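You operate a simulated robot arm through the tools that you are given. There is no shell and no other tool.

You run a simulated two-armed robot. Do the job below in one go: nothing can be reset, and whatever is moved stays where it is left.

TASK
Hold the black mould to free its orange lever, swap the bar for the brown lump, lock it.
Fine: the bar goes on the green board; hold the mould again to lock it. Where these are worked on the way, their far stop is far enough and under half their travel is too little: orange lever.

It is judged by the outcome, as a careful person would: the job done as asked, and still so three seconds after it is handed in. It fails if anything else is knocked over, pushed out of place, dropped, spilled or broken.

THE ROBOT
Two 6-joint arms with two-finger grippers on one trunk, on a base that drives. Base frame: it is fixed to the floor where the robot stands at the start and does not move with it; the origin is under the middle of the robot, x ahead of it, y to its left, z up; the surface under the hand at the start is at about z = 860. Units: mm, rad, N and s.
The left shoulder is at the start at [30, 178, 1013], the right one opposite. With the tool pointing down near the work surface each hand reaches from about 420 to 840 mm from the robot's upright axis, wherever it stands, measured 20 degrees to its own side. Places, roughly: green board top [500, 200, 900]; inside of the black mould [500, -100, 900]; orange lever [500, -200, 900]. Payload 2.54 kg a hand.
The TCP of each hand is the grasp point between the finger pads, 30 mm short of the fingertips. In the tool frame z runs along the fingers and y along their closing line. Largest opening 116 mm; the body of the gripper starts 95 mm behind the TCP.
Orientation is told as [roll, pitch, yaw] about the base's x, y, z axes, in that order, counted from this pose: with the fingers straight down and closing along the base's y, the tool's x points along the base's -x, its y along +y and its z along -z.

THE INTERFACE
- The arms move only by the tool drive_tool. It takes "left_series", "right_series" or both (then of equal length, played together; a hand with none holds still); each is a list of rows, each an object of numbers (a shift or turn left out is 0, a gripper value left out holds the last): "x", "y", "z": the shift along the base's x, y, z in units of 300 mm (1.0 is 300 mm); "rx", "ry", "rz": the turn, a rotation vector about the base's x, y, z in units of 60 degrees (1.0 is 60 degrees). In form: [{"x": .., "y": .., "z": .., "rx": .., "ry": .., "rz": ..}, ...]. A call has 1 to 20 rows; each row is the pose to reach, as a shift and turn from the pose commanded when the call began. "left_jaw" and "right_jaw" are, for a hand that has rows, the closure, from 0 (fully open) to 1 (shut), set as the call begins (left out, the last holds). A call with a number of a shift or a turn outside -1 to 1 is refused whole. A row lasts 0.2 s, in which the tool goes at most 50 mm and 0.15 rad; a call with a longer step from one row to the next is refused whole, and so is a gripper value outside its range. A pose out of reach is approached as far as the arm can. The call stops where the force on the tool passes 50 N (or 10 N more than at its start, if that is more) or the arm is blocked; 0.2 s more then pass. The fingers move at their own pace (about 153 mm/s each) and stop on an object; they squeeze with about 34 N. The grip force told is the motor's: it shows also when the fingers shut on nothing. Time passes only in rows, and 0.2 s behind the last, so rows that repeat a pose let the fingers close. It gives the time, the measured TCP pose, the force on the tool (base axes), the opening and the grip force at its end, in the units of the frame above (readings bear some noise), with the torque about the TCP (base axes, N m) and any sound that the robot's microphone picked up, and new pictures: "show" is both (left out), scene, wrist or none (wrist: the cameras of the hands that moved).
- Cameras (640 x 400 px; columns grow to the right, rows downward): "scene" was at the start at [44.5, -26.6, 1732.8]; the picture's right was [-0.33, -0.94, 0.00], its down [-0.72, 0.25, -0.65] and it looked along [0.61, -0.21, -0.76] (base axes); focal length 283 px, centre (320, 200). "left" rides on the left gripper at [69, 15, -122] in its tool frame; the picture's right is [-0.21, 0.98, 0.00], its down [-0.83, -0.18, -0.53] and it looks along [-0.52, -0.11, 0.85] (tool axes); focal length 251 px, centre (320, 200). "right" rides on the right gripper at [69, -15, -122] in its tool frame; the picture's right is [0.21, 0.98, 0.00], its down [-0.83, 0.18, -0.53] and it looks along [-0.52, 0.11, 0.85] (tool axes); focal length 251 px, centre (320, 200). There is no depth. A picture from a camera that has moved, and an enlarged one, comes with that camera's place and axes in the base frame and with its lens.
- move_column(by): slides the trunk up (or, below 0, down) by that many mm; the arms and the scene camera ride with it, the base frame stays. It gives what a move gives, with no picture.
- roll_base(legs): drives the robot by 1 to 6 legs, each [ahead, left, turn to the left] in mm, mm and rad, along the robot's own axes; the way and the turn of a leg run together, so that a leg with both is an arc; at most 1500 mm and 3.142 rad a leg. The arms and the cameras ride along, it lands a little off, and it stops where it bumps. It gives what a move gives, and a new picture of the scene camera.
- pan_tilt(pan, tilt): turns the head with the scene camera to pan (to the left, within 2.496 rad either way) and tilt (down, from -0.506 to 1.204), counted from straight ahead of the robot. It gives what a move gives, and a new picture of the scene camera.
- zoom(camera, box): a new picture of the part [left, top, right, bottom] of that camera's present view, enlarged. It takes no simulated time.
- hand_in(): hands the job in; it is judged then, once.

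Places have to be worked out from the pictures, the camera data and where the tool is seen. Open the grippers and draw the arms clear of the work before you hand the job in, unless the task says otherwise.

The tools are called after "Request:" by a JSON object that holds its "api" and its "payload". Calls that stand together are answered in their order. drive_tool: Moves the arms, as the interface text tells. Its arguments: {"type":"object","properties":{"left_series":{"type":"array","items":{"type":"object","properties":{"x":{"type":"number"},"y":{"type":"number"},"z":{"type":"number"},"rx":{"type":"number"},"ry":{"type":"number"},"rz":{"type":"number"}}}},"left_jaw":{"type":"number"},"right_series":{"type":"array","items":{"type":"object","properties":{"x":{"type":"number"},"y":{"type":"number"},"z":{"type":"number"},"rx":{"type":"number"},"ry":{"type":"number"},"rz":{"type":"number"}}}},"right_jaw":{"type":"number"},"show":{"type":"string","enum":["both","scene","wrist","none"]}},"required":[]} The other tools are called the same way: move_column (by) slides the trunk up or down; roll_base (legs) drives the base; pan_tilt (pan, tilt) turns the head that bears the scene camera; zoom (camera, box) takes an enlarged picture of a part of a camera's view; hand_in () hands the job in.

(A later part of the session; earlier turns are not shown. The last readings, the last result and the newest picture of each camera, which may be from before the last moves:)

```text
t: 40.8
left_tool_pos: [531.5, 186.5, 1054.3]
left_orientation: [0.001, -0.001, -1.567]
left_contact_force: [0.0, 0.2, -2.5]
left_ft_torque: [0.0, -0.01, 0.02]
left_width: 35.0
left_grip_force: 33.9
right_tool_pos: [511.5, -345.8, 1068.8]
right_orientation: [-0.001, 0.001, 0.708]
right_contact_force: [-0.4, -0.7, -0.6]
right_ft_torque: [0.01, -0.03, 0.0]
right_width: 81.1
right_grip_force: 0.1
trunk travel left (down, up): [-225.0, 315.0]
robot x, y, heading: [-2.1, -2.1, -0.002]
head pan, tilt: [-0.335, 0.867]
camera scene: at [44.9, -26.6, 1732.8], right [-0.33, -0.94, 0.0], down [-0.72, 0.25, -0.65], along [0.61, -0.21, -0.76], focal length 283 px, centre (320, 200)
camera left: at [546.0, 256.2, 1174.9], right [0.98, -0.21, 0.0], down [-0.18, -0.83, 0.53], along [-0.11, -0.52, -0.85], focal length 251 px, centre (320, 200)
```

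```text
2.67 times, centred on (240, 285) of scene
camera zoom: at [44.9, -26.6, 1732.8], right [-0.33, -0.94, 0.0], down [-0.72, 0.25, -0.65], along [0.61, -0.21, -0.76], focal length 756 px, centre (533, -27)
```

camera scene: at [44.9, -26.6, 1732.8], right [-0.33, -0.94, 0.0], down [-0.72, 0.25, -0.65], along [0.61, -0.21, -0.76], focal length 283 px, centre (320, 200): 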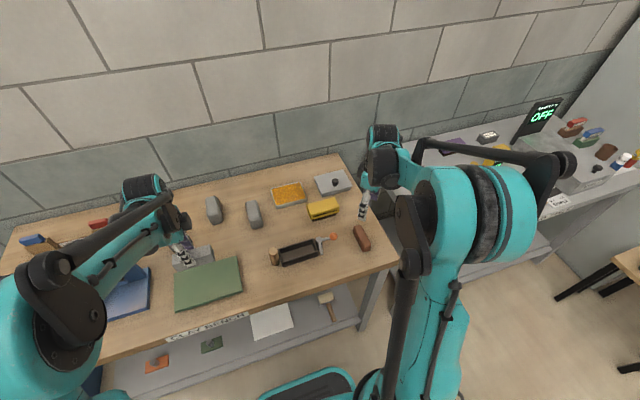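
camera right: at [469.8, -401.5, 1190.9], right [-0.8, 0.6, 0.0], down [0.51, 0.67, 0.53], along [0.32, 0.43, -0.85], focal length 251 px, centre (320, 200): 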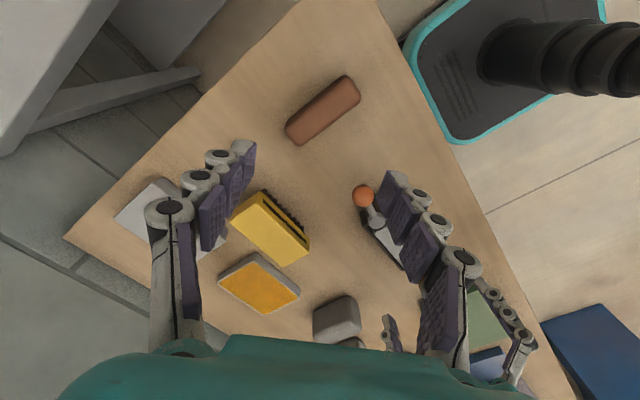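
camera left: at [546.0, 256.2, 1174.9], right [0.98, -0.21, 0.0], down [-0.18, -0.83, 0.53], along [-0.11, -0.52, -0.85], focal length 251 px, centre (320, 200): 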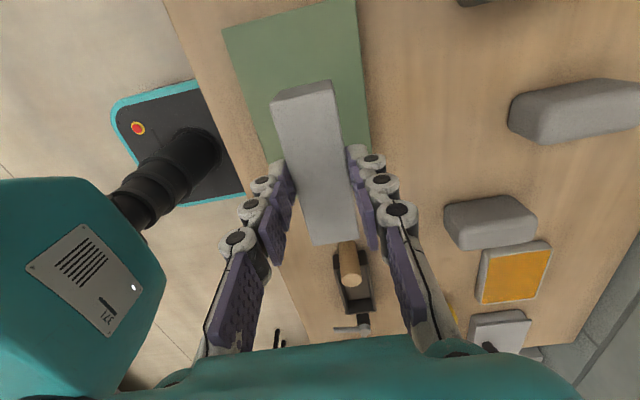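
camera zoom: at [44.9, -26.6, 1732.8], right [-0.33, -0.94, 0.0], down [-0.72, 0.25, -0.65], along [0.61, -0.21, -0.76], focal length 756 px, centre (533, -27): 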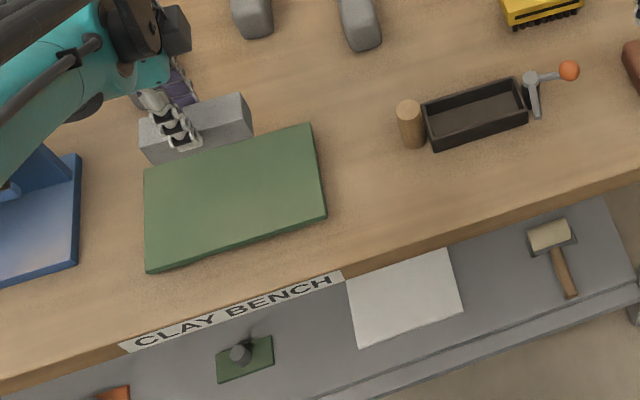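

The board computes to x 465–587, y 85–285, centre (526,185), with its top near z 872. I shift 5 mm toward the centre and lower the bar to just above it.

Request:
{"api": "drive_tool", "payload": {"left_series": [{"x": -0.006, "z": -0.03}, {"x": -0.012, "z": -0.08}, {"x": -0.017, "z": -0.14}, {"x": -0.017, "z": -0.2}, {"x": -0.017, "z": -0.26}, {"x": -0.017, "z": -0.31}, {"x": -0.017, "z": -0.34}, {"x": -0.017, "z": -0.36}, {"x": -0.017, "z": -0.36}], "show": "wrist"}}

Request:
{"api": "zoom", "payload": {"camera": "scene", "box": [140, 230, 268, 310]}}

```text
t: 42.8
left_tool_pos: [525.5, 185.8, 943.9]
left_orientation: [0.0, -0.002, -1.567]
left_contact_force: [0.2, 2.3, 0.2]
left_ft_torque: [-0.04, -0.02, 0.04]
left_width: 35.5
left_grip_force: 34.6
right_tool_pos: [509.9, -345.2, 1068.7]
right_orientation: [0.0, 0.0, 0.707]
right_contact_force: [0.2, 0.1, 0.4]
right_ft_torque: [0.01, 0.01, 0.02]
right_width: 81.2
right_grip_force: 0.1
trunk travel left (down, up): [-225.0, 315.0]
robot x, y, heading: [-0.8, -2.1, 0.001]
head pan, tilt: [-0.335, 0.867]
camera left: at [540.7, 255.4, 1066.2], right [0.98, -0.21, 0.0], down [-0.18, -0.83, 0.53], along [-0.11, -0.52, -0.85], focal length 251 px, centre (320, 200)
```

left: 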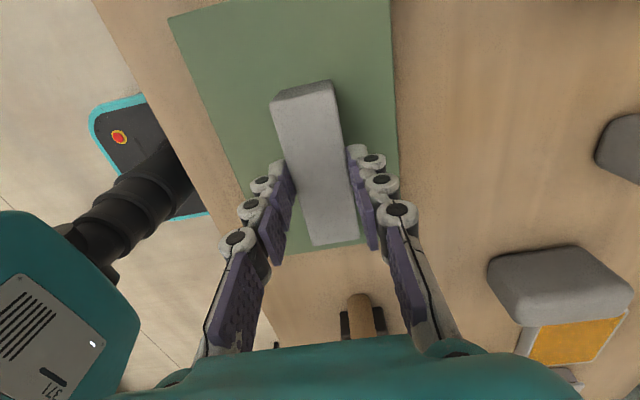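

```text
5.00 times, centred on (204, 270) of scene
camera zoom: at [44.6, -26.5, 1732.9], right [-0.33, -0.94, 0.0], down [-0.72, 0.25, -0.65], along [0.61, -0.21, -0.76], focal length 1417 px, centre (900, -150)
```

zoom: 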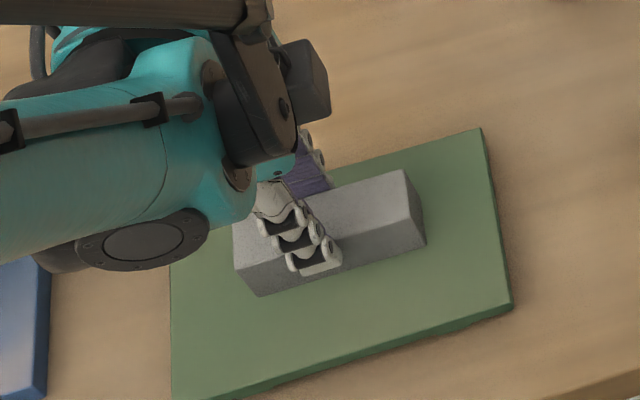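

The weight has come off the hand (force z from −3 to 0), so the bar now rests on the board. I press 1 mm more to confirm and then open.

Request:
{"api": "drive_tool", "payload": {"left_series": [{"z": -0.003}, {"z": -0.003}], "show": "none"}}

Request:
{"api": "zoom", "payload": {"camera": "scene", "box": [170, 240, 250, 290]}}

```text
t: 43.4
left_tool_pos: [525.5, 185.9, 944.9]
left_orientation: [0.001, 0.0, -1.567]
left_contact_force: [4.9, 3.5, 15.7]
left_ft_torque: [-0.1, -0.16, -0.01]
left_width: 35.2
left_grip_force: 34.5
right_tool_pos: [509.5, -345.2, 1068.9]
right_orientation: [-0.002, 0.0, 0.708]
right_contact_force: [-0.1, 0.5, 0.1]
right_ft_torque: [-0.01, 0.0, -0.01]
right_width: 81.1
right_grip_force: 0.0
trunk travel left (down, up): [-225.0, 315.0]
robot x, y, heading: [-1.2, 1.4, 0.002]
head pan, tilt: [-0.335, 0.867]
```

```text
8.00 times, centred on (210, 265) of scene
camera zoom: at [43.8, -26.7, 1733.0], right [-0.33, -0.94, 0.0], down [-0.72, 0.25, -0.65], along [0.61, -0.21, -0.76], focal length 2267 px, centre (1200, -320)
```

zoom: 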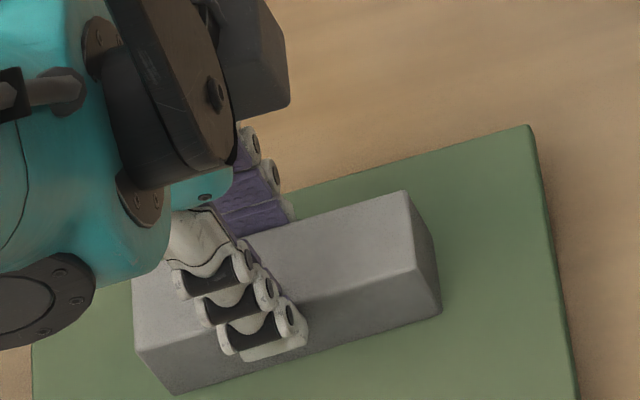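

Contact is confirmed at 15.7 N. I relieve the press by 1 mm, open and rise straight up.

Request:
{"api": "drive_tool", "payload": {"left_series": [{"z": 0.003}, {"z": 0.003}], "show": "none"}}

Request:
{"api": "drive_tool", "payload": {"left_series": [{}, {}, {}, {"z": 0.04}, {"z": 0.1}, {"z": 0.18}, {"z": 0.28}, {"z": 0.38}, {"z": 0.38}], "left_jaw": 0.35, "show": "both"}}

Request:
{"api": "zoom", "payload": {"camera": "scene", "box": [160, 220, 288, 300]}}

```text
t: 44.0
left_tool_pos: [527.1, 186.7, 943.8]
left_orientation: [-0.003, 0.001, -1.568]
left_contact_force: [0.1, -0.1, -1.9]
left_ft_torque: [0.06, 0.0, 0.0]
left_width: 35.2
left_grip_force: 34.2
right_tool_pos: [511.6, -345.9, 1068.4]
right_orientation: [0.0, 0.0, 0.707]
right_contact_force: [-0.1, -0.4, -0.6]
right_ft_torque: [-0.01, 0.01, 0.03]
right_width: 81.0
right_grip_force: 0.0
trunk travel left (down, up): [-225.0, 315.0]
robot x, y, heading: [1.3, 2.0, 0.004]
head pan, tilt: [-0.335, 0.867]
```

```text
t: 46.0
left_tool_pos: [526.2, 185.6, 1058.0]
left_orientation: [0.0, 0.0, -1.567]
left_contact_force: [0.3, 0.0, 0.0]
left_ft_torque: [0.03, 0.0, -0.01]
left_width: 75.3
left_grip_force: 0.1
right_tool_pos: [511.3, -345.5, 1068.8]
right_orientation: [0.0, -0.001, 0.706]
right_contact_force: [-0.1, -0.2, 0.1]
right_ft_torque: [-0.01, 0.03, 0.02]
right_width: 81.2
right_grip_force: 0.1
trunk travel left (down, up): [-225.0, 315.0]
robot x, y, heading: [1.1, 1.2, -0.001]
head pan, tilt: [-0.335, 0.867]
camera scene: at [45.1, -26.4, 1732.8], right [-0.33, -0.94, 0.0], down [-0.72, 0.25, -0.65], along [0.61, -0.21, -0.76], focal length 283 px, centre (320, 200)
camera left: at [541.1, 256.0, 1179.8], right [0.98, -0.21, 0.0], down [-0.18, -0.83, 0.53], along [-0.11, -0.52, -0.85], focal length 251 px, centre (320, 200)
```

scene: 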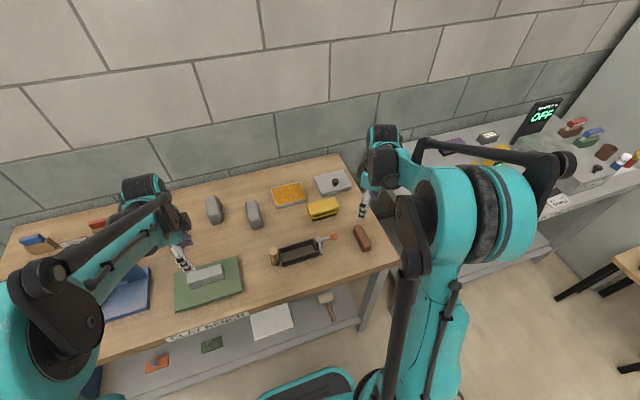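
left: 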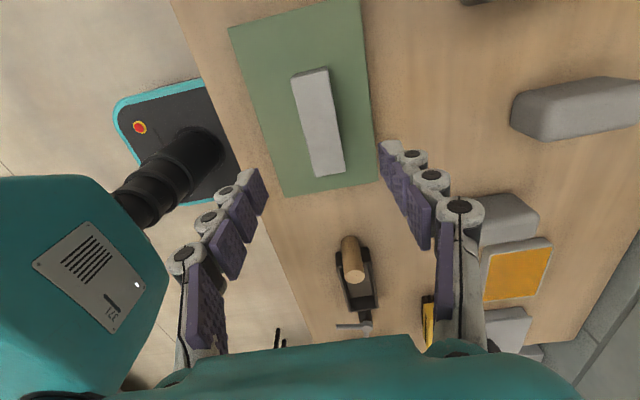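

```text
5.00 times, centred on (224, 260) of scene
camera zoom: at [45.1, -26.4, 1732.8], right [-0.33, -0.94, 0.0], down [-0.72, 0.25, -0.65], along [0.61, -0.21, -0.76], focal length 1417 px, centre (800, -100)
```

zoom: 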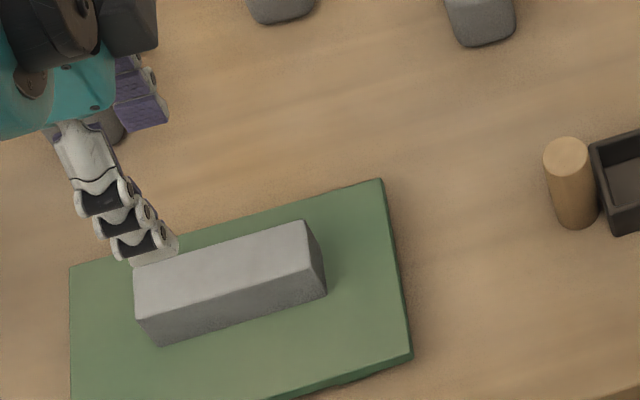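

The bar rests on the green board. Next, I turn the right hand to yaw 0 above the lump and look closely at the lump's size and place.

Request:
{"api": "drive_tool", "payload": {"right_series": [{"rz": -0.14}, {"rz": -0.28}, {"rz": -0.42}, {"rz": -0.56}, {"rz": -0.674}, {"rz": -0.674, "z": -0.1}, {"rz": -0.674, "z": -0.2}, {"rz": -0.674, "z": -0.2}], "right_jaw": 0.3, "show": "both"}}

Request:
{"api": "zoom", "payload": {"camera": "right", "box": [220, 50, 420, 175]}}

Request:
{"api": "zoom", "payload": {"camera": "scene", "box": [330, 205, 394, 245]}}

```text
t: 47.8
left_tool_pos: [525.9, 185.7, 1058.9]
left_orientation: [0.001, 0.0, -1.567]
left_contact_force: [-0.5, 0.4, 0.7]
left_ft_torque: [-0.02, -0.03, -0.04]
left_width: 75.4
left_grip_force: 0.0
right_tool_pos: [510.8, -345.7, 1007.9]
right_orientation: [0.001, 0.0, 0.001]
right_contact_force: [0.0, 0.4, -0.3]
right_ft_torque: [-0.01, 0.0, -0.01]
right_width: 81.3
right_grip_force: 0.0
trunk travel left (down, up): [-225.0, 315.0]
robot x, y, heading: [-0.6, 0.5, -0.001]
head pan, tilt: [-0.335, 0.867]
camera scene: at [44.2, -26.4, 1732.9], right [-0.33, -0.94, 0.0], down [-0.72, 0.25, -0.65], along [0.61, -0.21, -0.76], focal length 283 px, centre (320, 200)
camera right: at [442.3, -360.1, 1131.0], right [-0.21, 0.98, 0.0], down [0.83, 0.18, 0.53], along [0.52, 0.11, -0.85], focal length 251 px, centre (320, 200)
```

scene: 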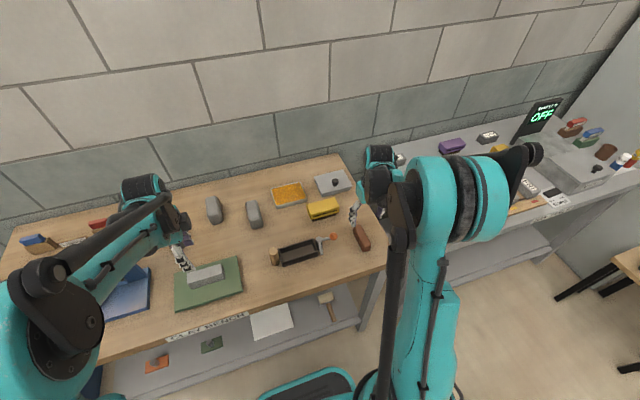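
right: 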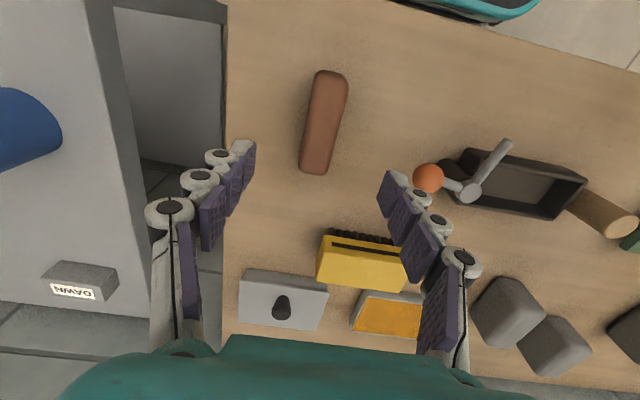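

```text
3.20 times, centred on (320, 112) of right
camera zoom: at [442.3, -360.1, 1131.0], right [-0.21, 0.98, 0.0], down [0.83, 0.18, 0.53], along [0.52, 0.11, -0.85], focal length 805 px, centre (320, 480)
```

zoom: 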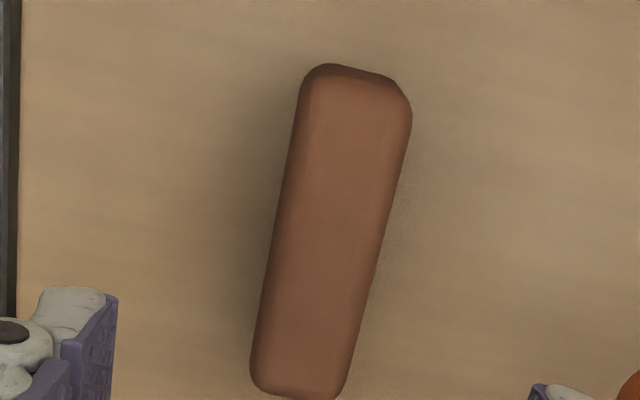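

```text
10.00 times, centred on (362, 225) of scene
camera zoom: at [44.2, -26.4, 1732.9], right [-0.33, -0.94, 0.0], down [-0.72, 0.25, -0.65], along [0.61, -0.21, -0.76], focal length 2834 px, centre (-100, -50)
```

zoom: 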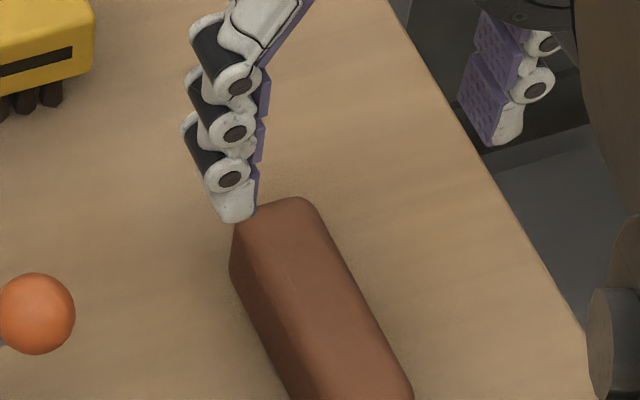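

The lump is roughly 31 wide, 100 long and 34 tall. I look at the empty mould's depth and the bar on the board, so I can plan how high the lump will sit once inside.

Request:
{"api": "zoom", "payload": {"camera": "scene", "box": [266, 230, 346, 280]}}

Request:
{"api": "zoom", "payload": {"camera": "scene", "box": [170, 250, 250, 300]}}

Request:
{"api": "zoom", "payload": {"camera": "scene", "box": [340, 210, 388, 260]}}

Request:
{"api": "zoom", "payload": {"camera": "right", "box": [400, 120, 640, 270]}}

```text
8.00 times, centred on (306, 255) of scene
camera zoom: at [44.2, -26.4, 1732.9], right [-0.33, -0.94, 0.0], down [-0.72, 0.25, -0.65], along [0.61, -0.21, -0.76], focal length 2267 px, centre (432, -240)
```

zoom: 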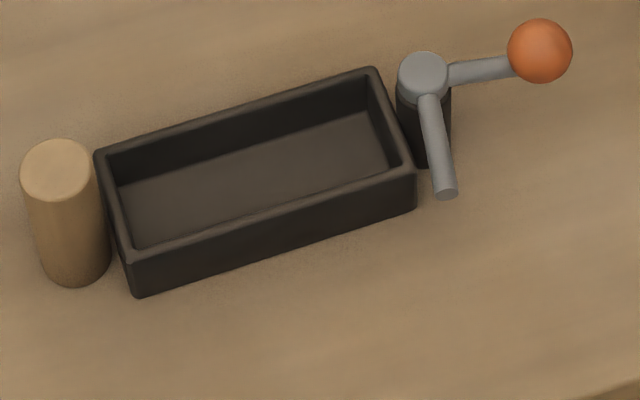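

```text
8.00 times, centred on (210, 275) of scene
camera zoom: at [44.2, -26.4, 1732.9], right [-0.33, -0.94, 0.0], down [-0.72, 0.25, -0.65], along [0.61, -0.21, -0.76], focal length 2267 px, centre (1200, -400)
```

zoom: 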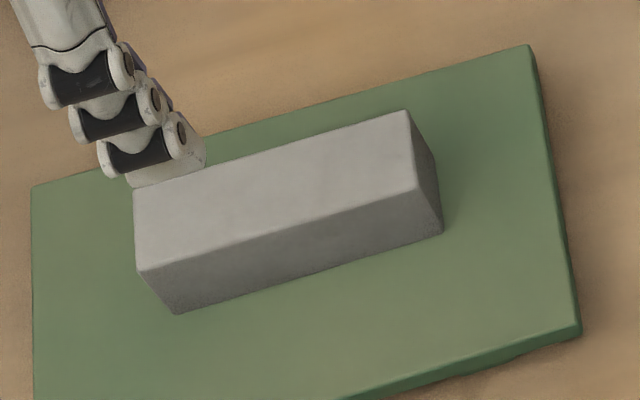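

```text
8.00 times, centred on (364, 235) of scene
camera zoom: at [44.2, -26.4, 1732.9], right [-0.33, -0.94, 0.0], down [-0.72, 0.25, -0.65], along [0.61, -0.21, -0.76], focal length 2267 px, centre (-32, -80)
```

zoom: 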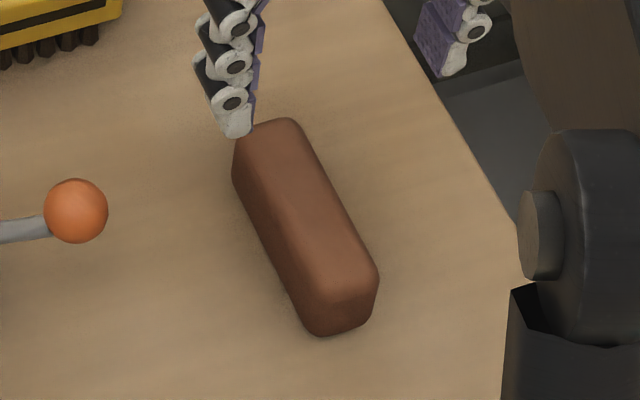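

```text
2.67 times, centred on (520, 195) of right
camera zoom: at [442.3, -360.1, 1131.0], right [-0.21, 0.98, 0.0], down [0.83, 0.18, 0.53], along [0.52, 0.11, -0.85], focal length 670 px, centre (-213, 213)
```

zoom: 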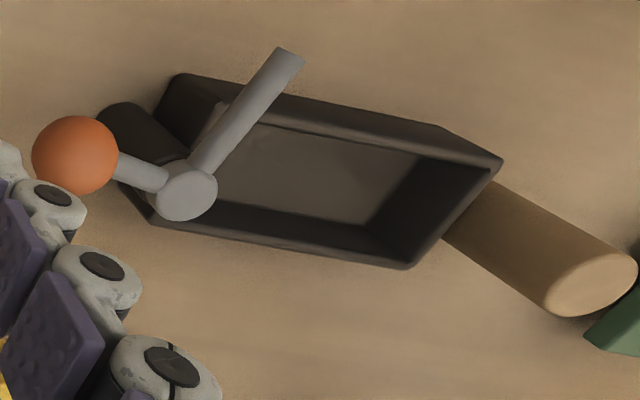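

I now have consistent numbers: mould floor z≈867, rim z≈894, lump about 34 tall with its centre near (511,−343). I lower the right hand partway over the lump and recheck the centring.

Request:
{"api": "drive_tool", "payload": {"right_series": [{"y": 0.003, "z": -0.05}, {"y": 0.006, "z": -0.12}, {"y": 0.006, "z": -0.18}, {"y": 0.006, "z": -0.22}, {"y": 0.006, "z": -0.22}], "right_jaw": 0.35, "show": "wrist"}}

Request:
{"api": "zoom", "payload": {"camera": "right", "box": [200, 50, 440, 200]}}

Request:
{"api": "zoom", "payload": {"camera": "scene", "box": [340, 210, 388, 260]}}

```text
t: 49.0
left_tool_pos: [526.2, 186.5, 1058.2]
left_orientation: [0.001, 0.0, -1.567]
left_contact_force: [0.3, 0.0, -0.2]
left_ft_torque: [0.01, -0.01, -0.02]
left_width: 75.3
left_grip_force: 0.2
right_tool_pos: [509.0, -343.6, 944.1]
right_orientation: [-0.001, -0.001, 0.001]
right_contact_force: [0.9, -1.1, -0.2]
right_ft_torque: [0.01, 0.0, 0.03]
right_width: 75.2
right_grip_force: 0.2
trunk travel left (down, up): [-225.0, 315.0]
robot x, y, heading: [1.2, -2.5, 0.002]
head pan, tilt: [-0.335, 0.867]
camera right: at [442.0, -358.4, 1065.5], right [-0.21, 0.98, 0.0], down [0.83, 0.18, 0.53], along [0.52, 0.11, -0.85], focal length 251 px, centre (320, 200)
```

right: 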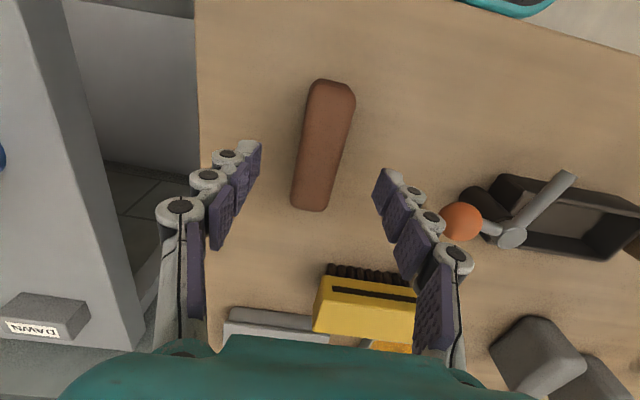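

```text
2.67 times, centred on (320, 125) of right
camera zoom: at [442.0, -358.4, 1065.5], right [-0.21, 0.98, 0.0], down [0.83, 0.18, 0.53], along [0.52, 0.11, -0.85], focal length 670 px, centre (320, 400)
```

zoom: 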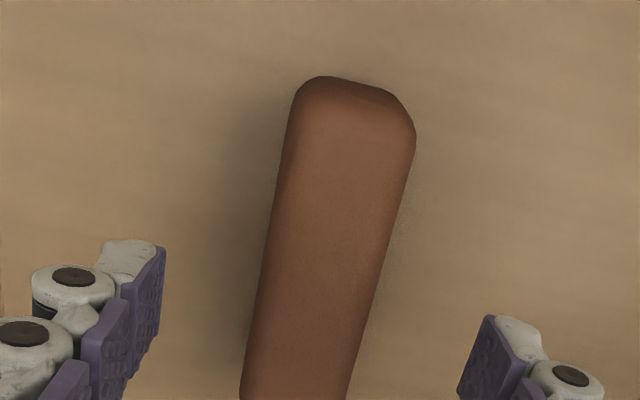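

```text
8.00 times, centred on (364, 235) of scene
camera zoom: at [44.4, -26.4, 1732.8], right [-0.33, -0.94, 0.0], down [-0.72, 0.25, -0.65], along [0.61, -0.21, -0.76], focal length 2267 px, centre (-32, -80)
```

zoom: 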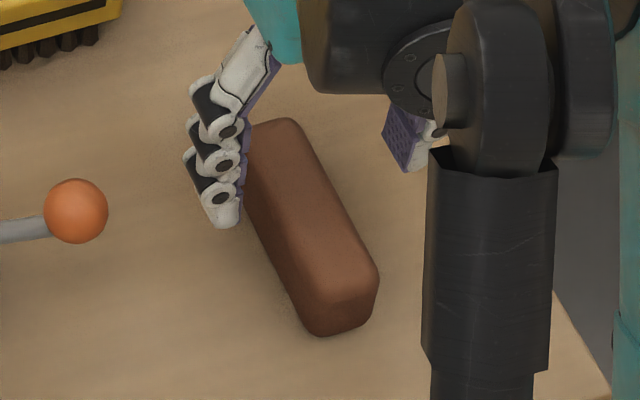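

The lump is centred and aligned between the pads within a millimetre or so. I lower to about z 908, with the tips some 16–18 mm below the lump's top, and close.

Request:
{"api": "drive_tool", "payload": {"right_series": [{"z": -0.04}, {"z": -0.08}, {"z": -0.105}, {"z": -0.12}, {"z": -0.12}], "show": "none"}}

Request:
{"api": "drive_tool", "payload": {"right_series": [{}, {}, {}, {}, {}], "right_jaw": 1.0, "show": "wrist"}}

Request:
{"api": "zoom", "payload": {"camera": "right", "box": [200, 80, 440, 230]}}

Request:
{"api": "zoom", "payload": {"camera": "scene", "box": [330, 205, 394, 255]}}

```text
t: 50.2
left_tool_pos: [526.5, 187.5, 1058.6]
left_orientation: [0.001, 0.0, -1.568]
left_contact_force: [-0.2, 0.5, 0.6]
left_ft_torque: [-0.02, -0.02, -0.03]
left_width: 75.6
left_grip_force: 0.0
right_tool_pos: [511.5, -344.3, 906.9]
right_orientation: [0.0, 0.001, 0.0]
right_contact_force: [0.0, 0.1, 0.3]
right_ft_torque: [-0.01, 0.01, 0.01]
right_width: 75.4
right_grip_force: 0.1
trunk travel left (down, up): [-225.0, 315.0]
robot x, y, heading: [0.1, 4.9, 0.004]
head pan, tilt: [-0.335, 0.867]
```

```text
t: 51.4
left_tool_pos: [526.9, 186.9, 1059.1]
left_orientation: [-0.001, -0.001, -1.567]
left_contact_force: [0.8, -0.2, 0.3]
left_ft_torque: [0.0, 0.01, 0.01]
left_width: 75.3
left_grip_force: 0.0
right_tool_pos: [511.2, -344.0, 909.3]
right_orientation: [-0.001, 0.0, 0.0]
right_contact_force: [0.9, -1.4, 3.1]
right_ft_torque: [0.01, 0.03, 0.03]
right_width: 31.3
right_grip_force: 34.2
trunk travel left (down, up): [-225.0, 315.0]
robot x, y, heading: [-2.4, 1.3, 0.001]
head pan, tilt: [-0.335, 0.867]
camera right: at [443.2, -358.4, 1030.3], right [-0.21, 0.98, 0.0], down [0.83, 0.18, 0.53], along [0.52, 0.11, -0.85], focal length 251 px, centre (320, 200)
```

right: 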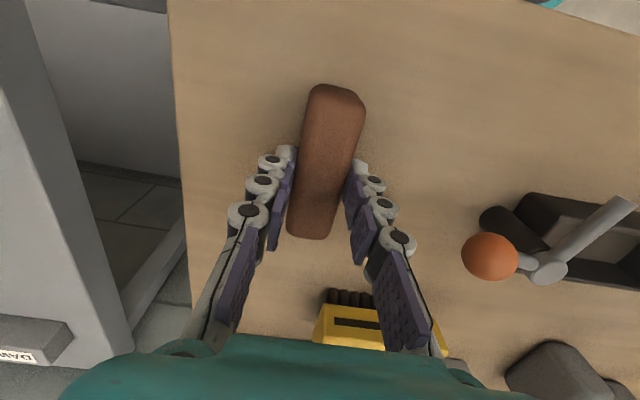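

```text
2.67 times, centred on (320, 155) of right
camera zoom: at [443.2, -358.4, 1030.3], right [-0.21, 0.98, 0.0], down [0.83, 0.18, 0.53], along [0.52, 0.11, -0.85], focal length 670 px, centre (320, 320)
```

zoom: 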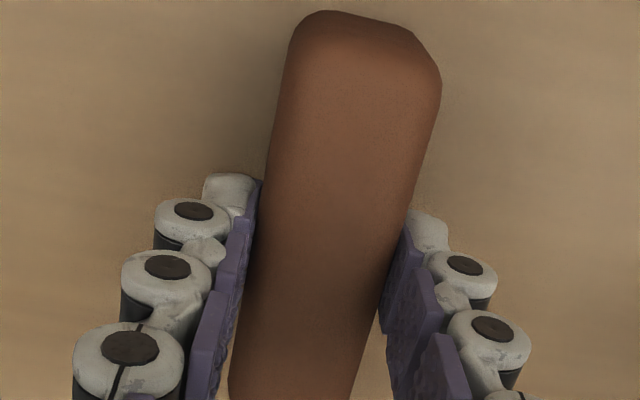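

```text
8.00 times, centred on (362, 230) of scene
camera zoom: at [44.4, -26.7, 1732.8], right [-0.33, -0.94, 0.0], down [-0.72, 0.25, -0.65], along [0.61, -0.21, -0.76], focal length 2267 px, centre (-16, -40)
```

zoom: 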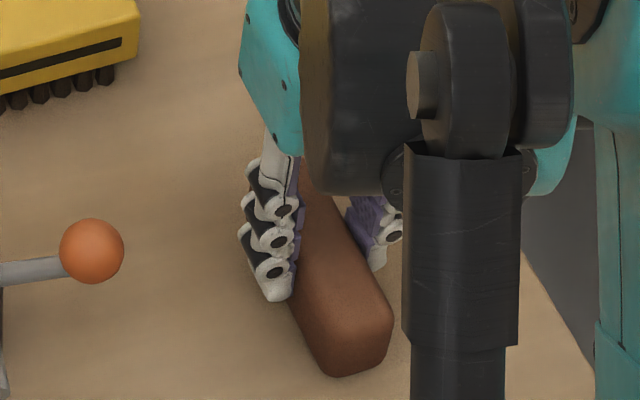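

The lump is gripped at 31 mm. I lift gently and check that it comes along.

Request:
{"api": "drive_tool", "payload": {"right_series": [{"z": 0.004}, {"z": 0.008}, {"z": 0.013}, {"z": 0.019}, {"z": 0.026}, {"z": 0.034}, {"z": 0.034}], "show": "wrist"}}

Request:
{"api": "zoom", "payload": {"camera": "scene", "box": [330, 205, 394, 255]}}

```text
t: 53.0
left_tool_pos: [527.8, 187.5, 1058.4]
left_orientation: [0.001, 0.001, -1.567]
left_contact_force: [0.5, -0.1, 0.0]
left_ft_torque: [0.0, -0.03, 0.02]
left_width: 75.3
left_grip_force: 0.1
right_tool_pos: [510.1, -343.7, 917.6]
right_orientation: [0.0, 0.0, 0.002]
right_contact_force: [-0.3, -0.5, -2.4]
right_ft_torque: [0.02, 0.0, 0.0]
right_width: 31.0
right_grip_force: 33.8
trunk travel left (down, up): [-225.0, 315.0]
robot x, y, heading: [-4.6, 1.1, 0.007]
head pan, tilt: [-0.335, 0.867]
camera right: at [443.0, -358.2, 1039.8], right [-0.21, 0.98, 0.0], down [0.83, 0.18, 0.53], along [0.52, 0.11, -0.85], focal length 251 px, centre (320, 200)
```

right: 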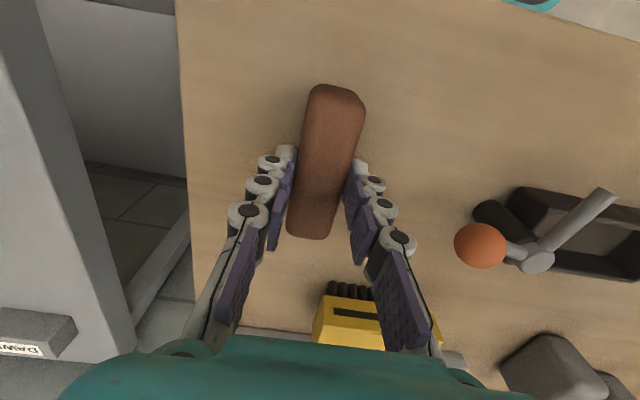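

```text
8.00 times, centred on (362, 230) of scene
camera zoom: at [44.9, -26.8, 1732.8], right [-0.33, -0.94, 0.0], down [-0.72, 0.25, -0.65], along [0.61, -0.21, -0.76], focal length 2267 px, centre (-16, -40)
```

zoom: 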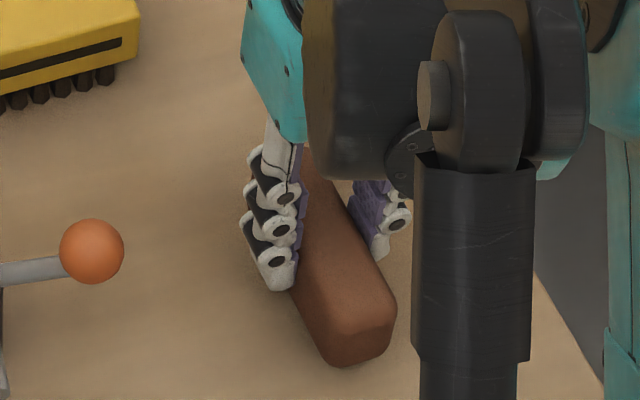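

The lump lifts cleanly (2.4 N, no slip in the wrist view). I raise it to travelling height.

Request:
{"api": "drive_tool", "payload": {"right_series": [{"z": 0.02}, {"z": 0.045}, {"z": 0.075}, {"z": 0.11}, {"z": 0.145}, {"z": 0.18}, {"z": 0.215}, {"z": 0.25}, {"z": 0.285}, {"z": 0.32}, {"z": 0.35}, {"z": 0.37}, {"z": 0.38}, {"z": 0.38}], "show": "wrist"}}

```text
t: 56.0
left_tool_pos: [527.6, 186.0, 1059.4]
left_orientation: [-0.002, 0.0, -1.567]
left_contact_force: [0.6, 0.2, 0.7]
left_ft_torque: [0.0, -0.02, -0.02]
left_width: 75.1
left_grip_force: 0.1
right_tool_pos: [511.3, -344.5, 1032.4]
right_orientation: [0.0, 0.0, 0.0]
right_contact_force: [-0.2, -0.1, -3.7]
right_ft_torque: [0.04, -0.02, 0.02]
right_width: 31.0
right_grip_force: 33.6
trunk travel left (down, up): [-225.0, 315.0]
robot x, y, heading: [-1.5, 0.6, -0.001]
head pan, tilt: [-0.335, 0.867]
camera right: at [443.7, -359.1, 1154.0], right [-0.21, 0.98, 0.0], down [0.83, 0.18, 0.53], along [0.52, 0.11, -0.85], focal length 251 px, centre (320, 200)
```

right: 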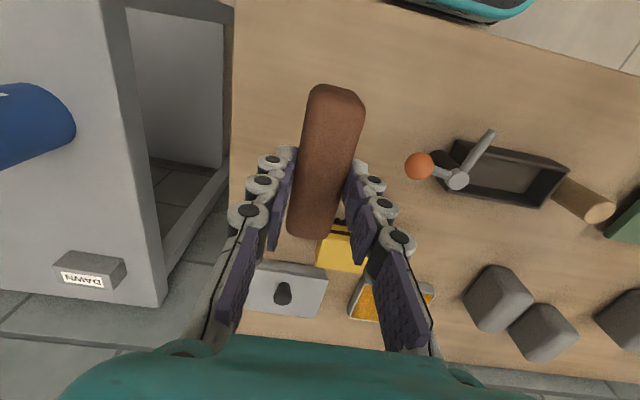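

The lump stays put in the grip. I start moving toward the mould while turning the hand toward +90°, so the lump lies along y.

Request:
{"api": "drive_tool", "payload": {"right_series": [{"rz": 0.05, "y": 0.02}, {"rz": 0.15, "y": 0.06}, {"rz": 0.25, "y": 0.11}, {"rz": 0.35, "y": 0.16}, {"rz": 0.45, "y": 0.22, "x": 0.01}, {"rz": 0.55, "y": 0.28, "x": 0.02}, {"rz": 0.65, "y": 0.34, "x": 0.03}, {"rz": 0.75, "y": 0.4, "x": 0.04}, {"rz": 0.85, "y": 0.45, "x": 0.05}, {"rz": 0.95, "y": 0.5, "x": 0.055}, {"rz": 0.98, "y": 0.53, "x": 0.055}, {"rz": 0.98, "y": 0.53, "x": 0.055}], "show": "both"}}

```text
t: 58.6
left_tool_pos: [526.0, 185.3, 1057.7]
left_orientation: [0.0, 0.001, -1.567]
left_contact_force: [-0.2, -1.0, -0.3]
left_ft_torque: [0.02, -0.01, 0.0]
left_width: 75.4
left_grip_force: 0.1
right_tool_pos: [525.9, -182.5, 1032.3]
right_orientation: [0.001, 0.001, 1.028]
right_contact_force: [-0.5, 0.2, -2.4]
right_ft_torque: [0.01, 0.02, -0.01]
right_width: 31.2
right_grip_force: 33.9
trunk travel left (down, up): [-225.0, 315.0]
robot x, y, heading: [-0.6, -2.8, 0.002]
head pan, tilt: [-0.335, 0.867]
camera scene: at [44.8, -26.7, 1732.8], right [-0.33, -0.94, 0.0], down [-0.72, 0.25, -0.65], along [0.61, -0.21, -0.76], focal length 283 px, centre (320, 200)
camera right: at [505.9, -250.1, 1154.6], right [-0.95, 0.32, 0.0], down [0.27, 0.8, 0.53], along [0.17, 0.51, -0.85], focal length 251 px, centre (320, 200)
```

scene: 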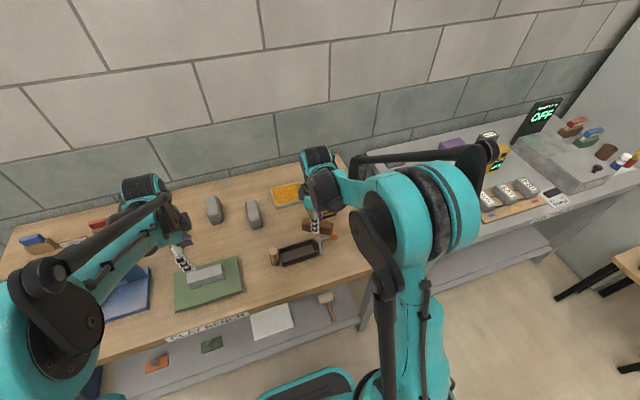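
right: 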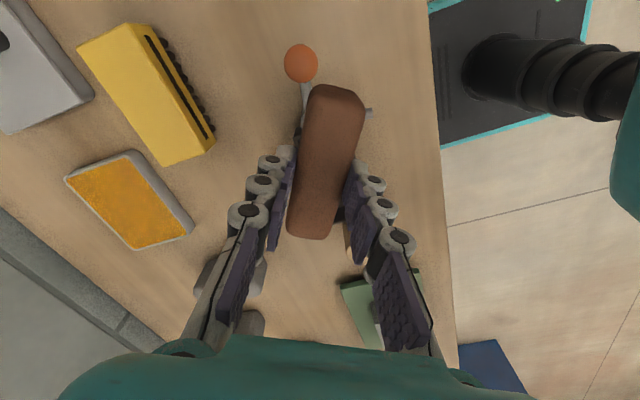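

At 59° over the pivot, well above the lever. I finish the turn to 90° and move over the mould centre at about (530,−112).

Request:
{"api": "drive_tool", "payload": {"right_series": [{"rz": 0.05, "y": 0.03}, {"rz": 0.15, "y": 0.07, "x": 0.005}, {"rz": 0.25, "y": 0.12, "x": 0.01}, {"rz": 0.35, "y": 0.17, "x": 0.015}, {"rz": 0.45, "y": 0.21, "x": 0.015}, {"rz": 0.518, "y": 0.235, "x": 0.015}, {"rz": 0.518, "y": 0.235, "x": 0.015}], "show": "both"}}

Request:
{"api": "zoom", "payload": {"camera": "right", "box": [200, 50, 440, 260]}}

Request:
{"api": "zoom", "payload": {"camera": "scene", "box": [250, 200, 346, 260]}}

```text
t: 60.2
left_tool_pos: [526.3, 186.3, 1058.4]
left_orientation: [-0.001, 0.0, -1.567]
left_contact_force: [0.0, -0.2, -0.3]
left_ft_torque: [0.01, 0.0, 0.05]
left_width: 75.2
left_grip_force: 0.2
right_tool_pos: [532.3, -112.8, 1030.9]
right_orientation: [0.0, 0.0, 1.569]
right_contact_force: [-0.7, 0.0, -2.2]
right_ft_torque: [-0.01, -0.03, 0.0]
right_width: 31.1
right_grip_force: 34.2
trunk travel left (down, up): [-225.0, 315.0]
robot x, y, heading: [3.5, -1.3, -0.002]
head pan, tilt: [-0.335, 0.867]
camera scene: at [44.7, -26.7, 1732.8], right [-0.33, -0.94, 0.0], down [-0.72, 0.25, -0.65], along [0.61, -0.21, -0.76], focal length 283 px, centre (320, 200)
camera right: at [548.5, -182.3, 1153.7], right [-0.98, -0.21, 0.0], down [-0.18, 0.83, 0.53], along [-0.11, 0.52, -0.85], focal length 251 px, centre (320, 200)
```

scene: 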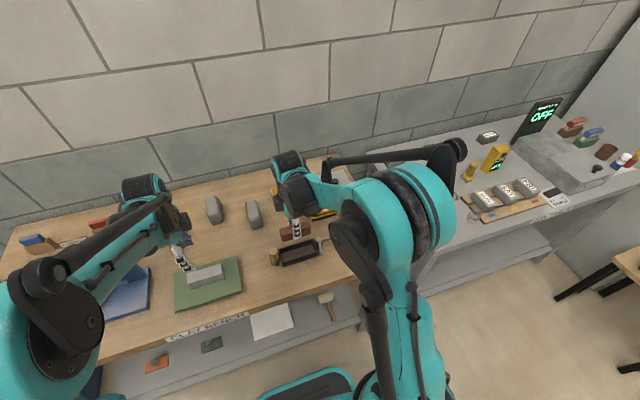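
right: 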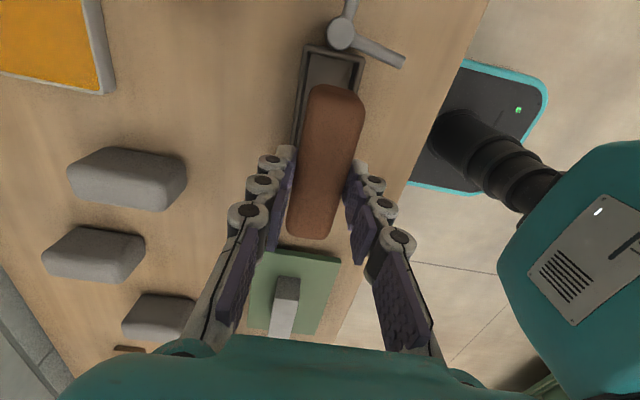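

```text
1.90 times, centred on (320, 155) of right
camera zoom: at [548.5, -182.3, 1153.7], right [-0.98, -0.21, 0.0], down [-0.18, 0.83, 0.53], along [-0.11, 0.52, -0.85], focal length 479 px, centre (320, 286)
```

zoom: 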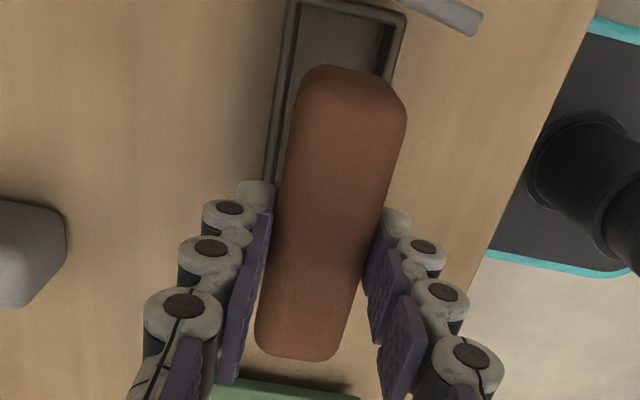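

```text
6.67 times, centred on (298, 230) of scene
camera zoom: at [44.7, -26.7, 1732.8], right [-0.33, -0.94, 0.0], down [-0.72, 0.25, -0.65], along [0.61, -0.21, -0.76], focal length 1889 px, centre (467, 0)
```

zoom: 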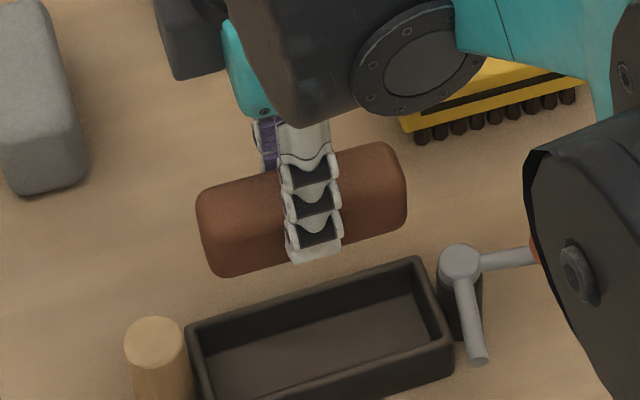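

The lump is over the mould, and the rim corners put the mould centre within about 1 mm of the hand in x. I lower to just above the rim and recheck.

Request:
{"api": "drive_tool", "payload": {"right_series": [{"z": -0.03}, {"z": -0.08}, {"z": -0.13}, {"z": -0.18}, {"z": -0.22}, {"z": -0.25}, {"z": -0.262}, {"z": -0.262}], "show": "both"}}

Request:
{"api": "zoom", "payload": {"camera": "right", "box": [200, 30, 440, 240]}}

Request:
{"api": "zoom", "payload": {"camera": "scene", "box": [260, 220, 340, 270]}}

```text
t: 62.0
left_tool_pos: [526.8, 187.1, 1057.9]
left_orientation: [0.0, -0.001, -1.567]
left_contact_force: [0.6, -1.0, 0.0]
left_ft_torque: [0.0, -0.02, 0.02]
left_width: 75.6
left_grip_force: 0.1
right_tool_pos: [532.7, -115.0, 952.2]
right_orientation: [0.0, 0.002, 1.568]
right_contact_force: [0.0, 0.8, -1.4]
right_ft_torque: [0.0, -0.01, -0.02]
right_width: 31.2
right_grip_force: 34.5
trunk travel left (down, up): [-225.0, 315.0]
robot x, y, heading: [-1.7, -0.5, -0.003]
head pan, tilt: [-0.335, 0.867]
camera scene: at [44.8, -26.6, 1732.8], right [-0.33, -0.94, 0.0], down [-0.72, 0.25, -0.65], along [0.61, -0.21, -0.76], focal length 283 px, centre (320, 200)
camera right: at [548.9, -182.6, 1074.2], right [-0.98, -0.21, 0.0], down [-0.18, 0.83, 0.53], along [-0.11, 0.52, -0.85], focal length 251 px, centre (320, 200)
```

scene: 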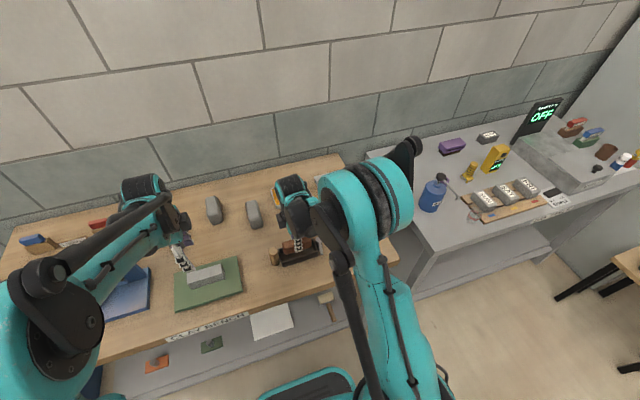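
right: 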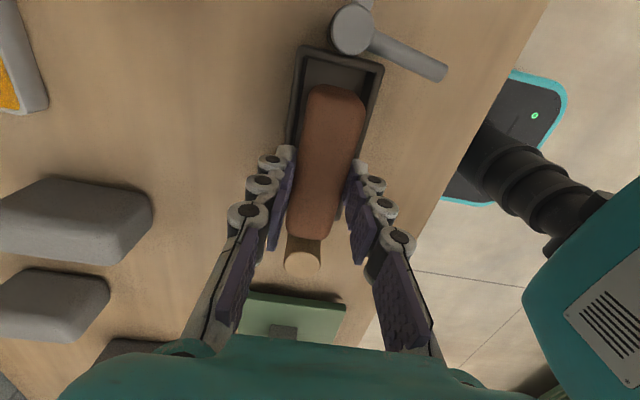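

```text
1.90 times, centred on (320, 135) of right
camera zoom: at [548.9, -182.6, 1074.2], right [-0.98, -0.21, 0.0], down [-0.18, 0.83, 0.53], along [-0.11, 0.52, -0.85], focal length 479 px, centre (320, 324)
```

zoom: 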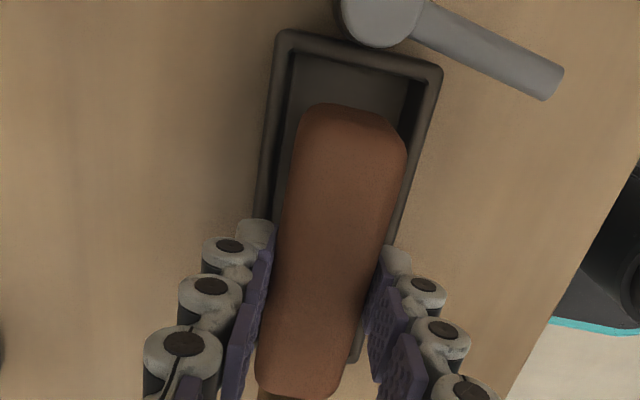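

```text
8.00 times, centred on (300, 245) of scene
camera zoom: at [44.8, -26.6, 1732.8], right [-0.33, -0.94, 0.0], down [-0.72, 0.25, -0.65], along [0.61, -0.21, -0.76], focal length 2267 px, centre (480, -160)
```

zoom: 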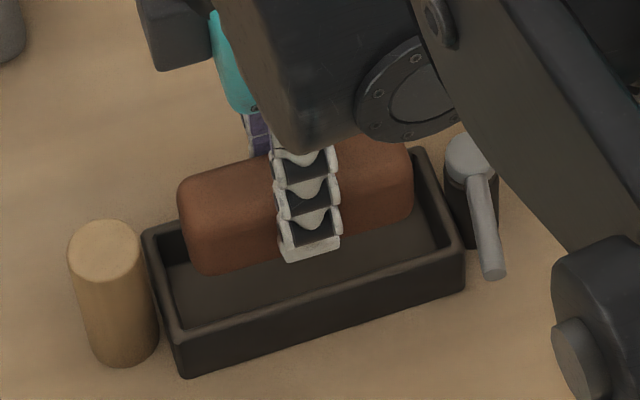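

Alignment in x is within about 0.5 mm and the ends look evenly spaced. I lower the lump into the mould slowly until the fingertips are just above the rim.

Request:
{"api": "drive_tool", "payload": {"right_series": [{"z": -0.015}, {"z": -0.03}, {"z": -0.045}, {"z": -0.06}, {"z": -0.072}, {"z": -0.08}, {"z": -0.08}], "show": "both"}}

Request:
{"api": "zoom", "payload": {"camera": "right", "box": [200, 30, 440, 240]}}

Request:
{"api": "zoom", "payload": {"camera": "scene", "box": [260, 220, 340, 270]}}

```text
t: 63.6
left_tool_pos: [526.6, 186.7, 1058.9]
left_orientation: [0.001, -0.002, -1.566]
left_contact_force: [-0.2, 0.5, 0.4]
left_ft_torque: [-0.02, 0.0, -0.02]
left_width: 75.5
left_grip_force: 0.0
right_tool_pos: [532.0, -115.6, 928.5]
right_orientation: [-0.001, 0.0, 1.57]
right_contact_force: [0.3, 0.9, -2.1]
right_ft_torque: [0.01, 0.02, -0.06]
right_width: 31.1
right_grip_force: 33.7
trunk travel left (down, up): [-225.0, 315.0]
robot x, y, heading: [0.6, 1.4, 0.0]
head pan, tilt: [-0.335, 0.867]
camera scene: at [44.8, -26.6, 1732.8], right [-0.33, -0.94, 0.0], down [-0.72, 0.25, -0.65], along [0.61, -0.21, -0.76], focal length 283 px, centre (320, 200)
camera right: at [548.8, -183.0, 1050.7], right [-0.98, -0.21, 0.0], down [-0.18, 0.83, 0.53], along [-0.11, 0.52, -0.85], focal length 251 px, centre (320, 200)
```

scene: 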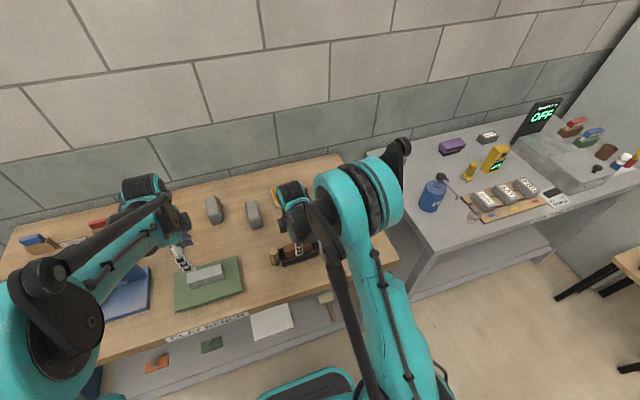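
right: 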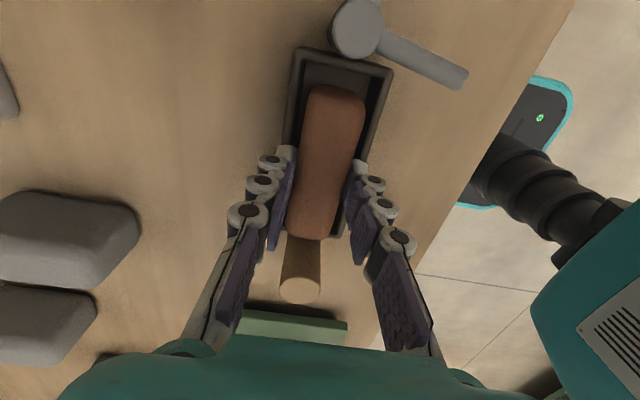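

```text
1.90 times, centred on (320, 135) of right
camera zoom: at [548.8, -183.0, 1050.7], right [-0.98, -0.21, 0.0], down [-0.18, 0.83, 0.53], along [-0.11, 0.52, -0.85], focal length 479 px, centre (320, 324)
```

zoom: 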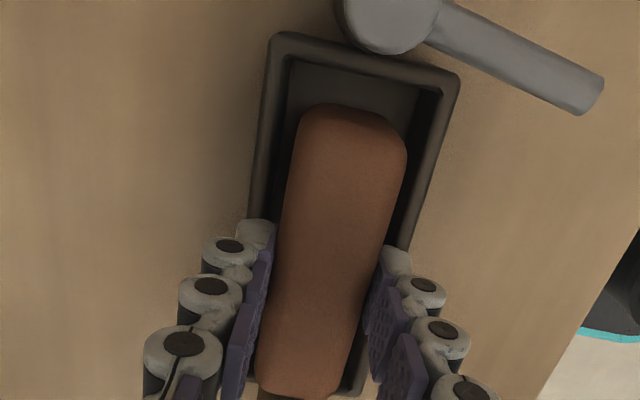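

```text
8.00 times, centred on (300, 245) of scene
camera zoom: at [44.8, -26.6, 1732.8], right [-0.33, -0.94, 0.0], down [-0.72, 0.25, -0.65], along [0.61, -0.21, -0.76], focal length 2267 px, centre (480, -160)
```

zoom: 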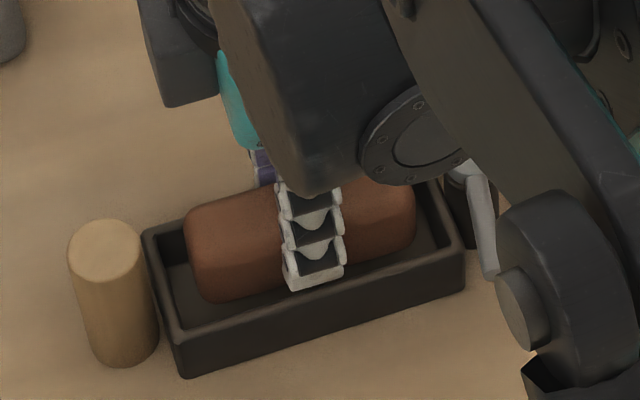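

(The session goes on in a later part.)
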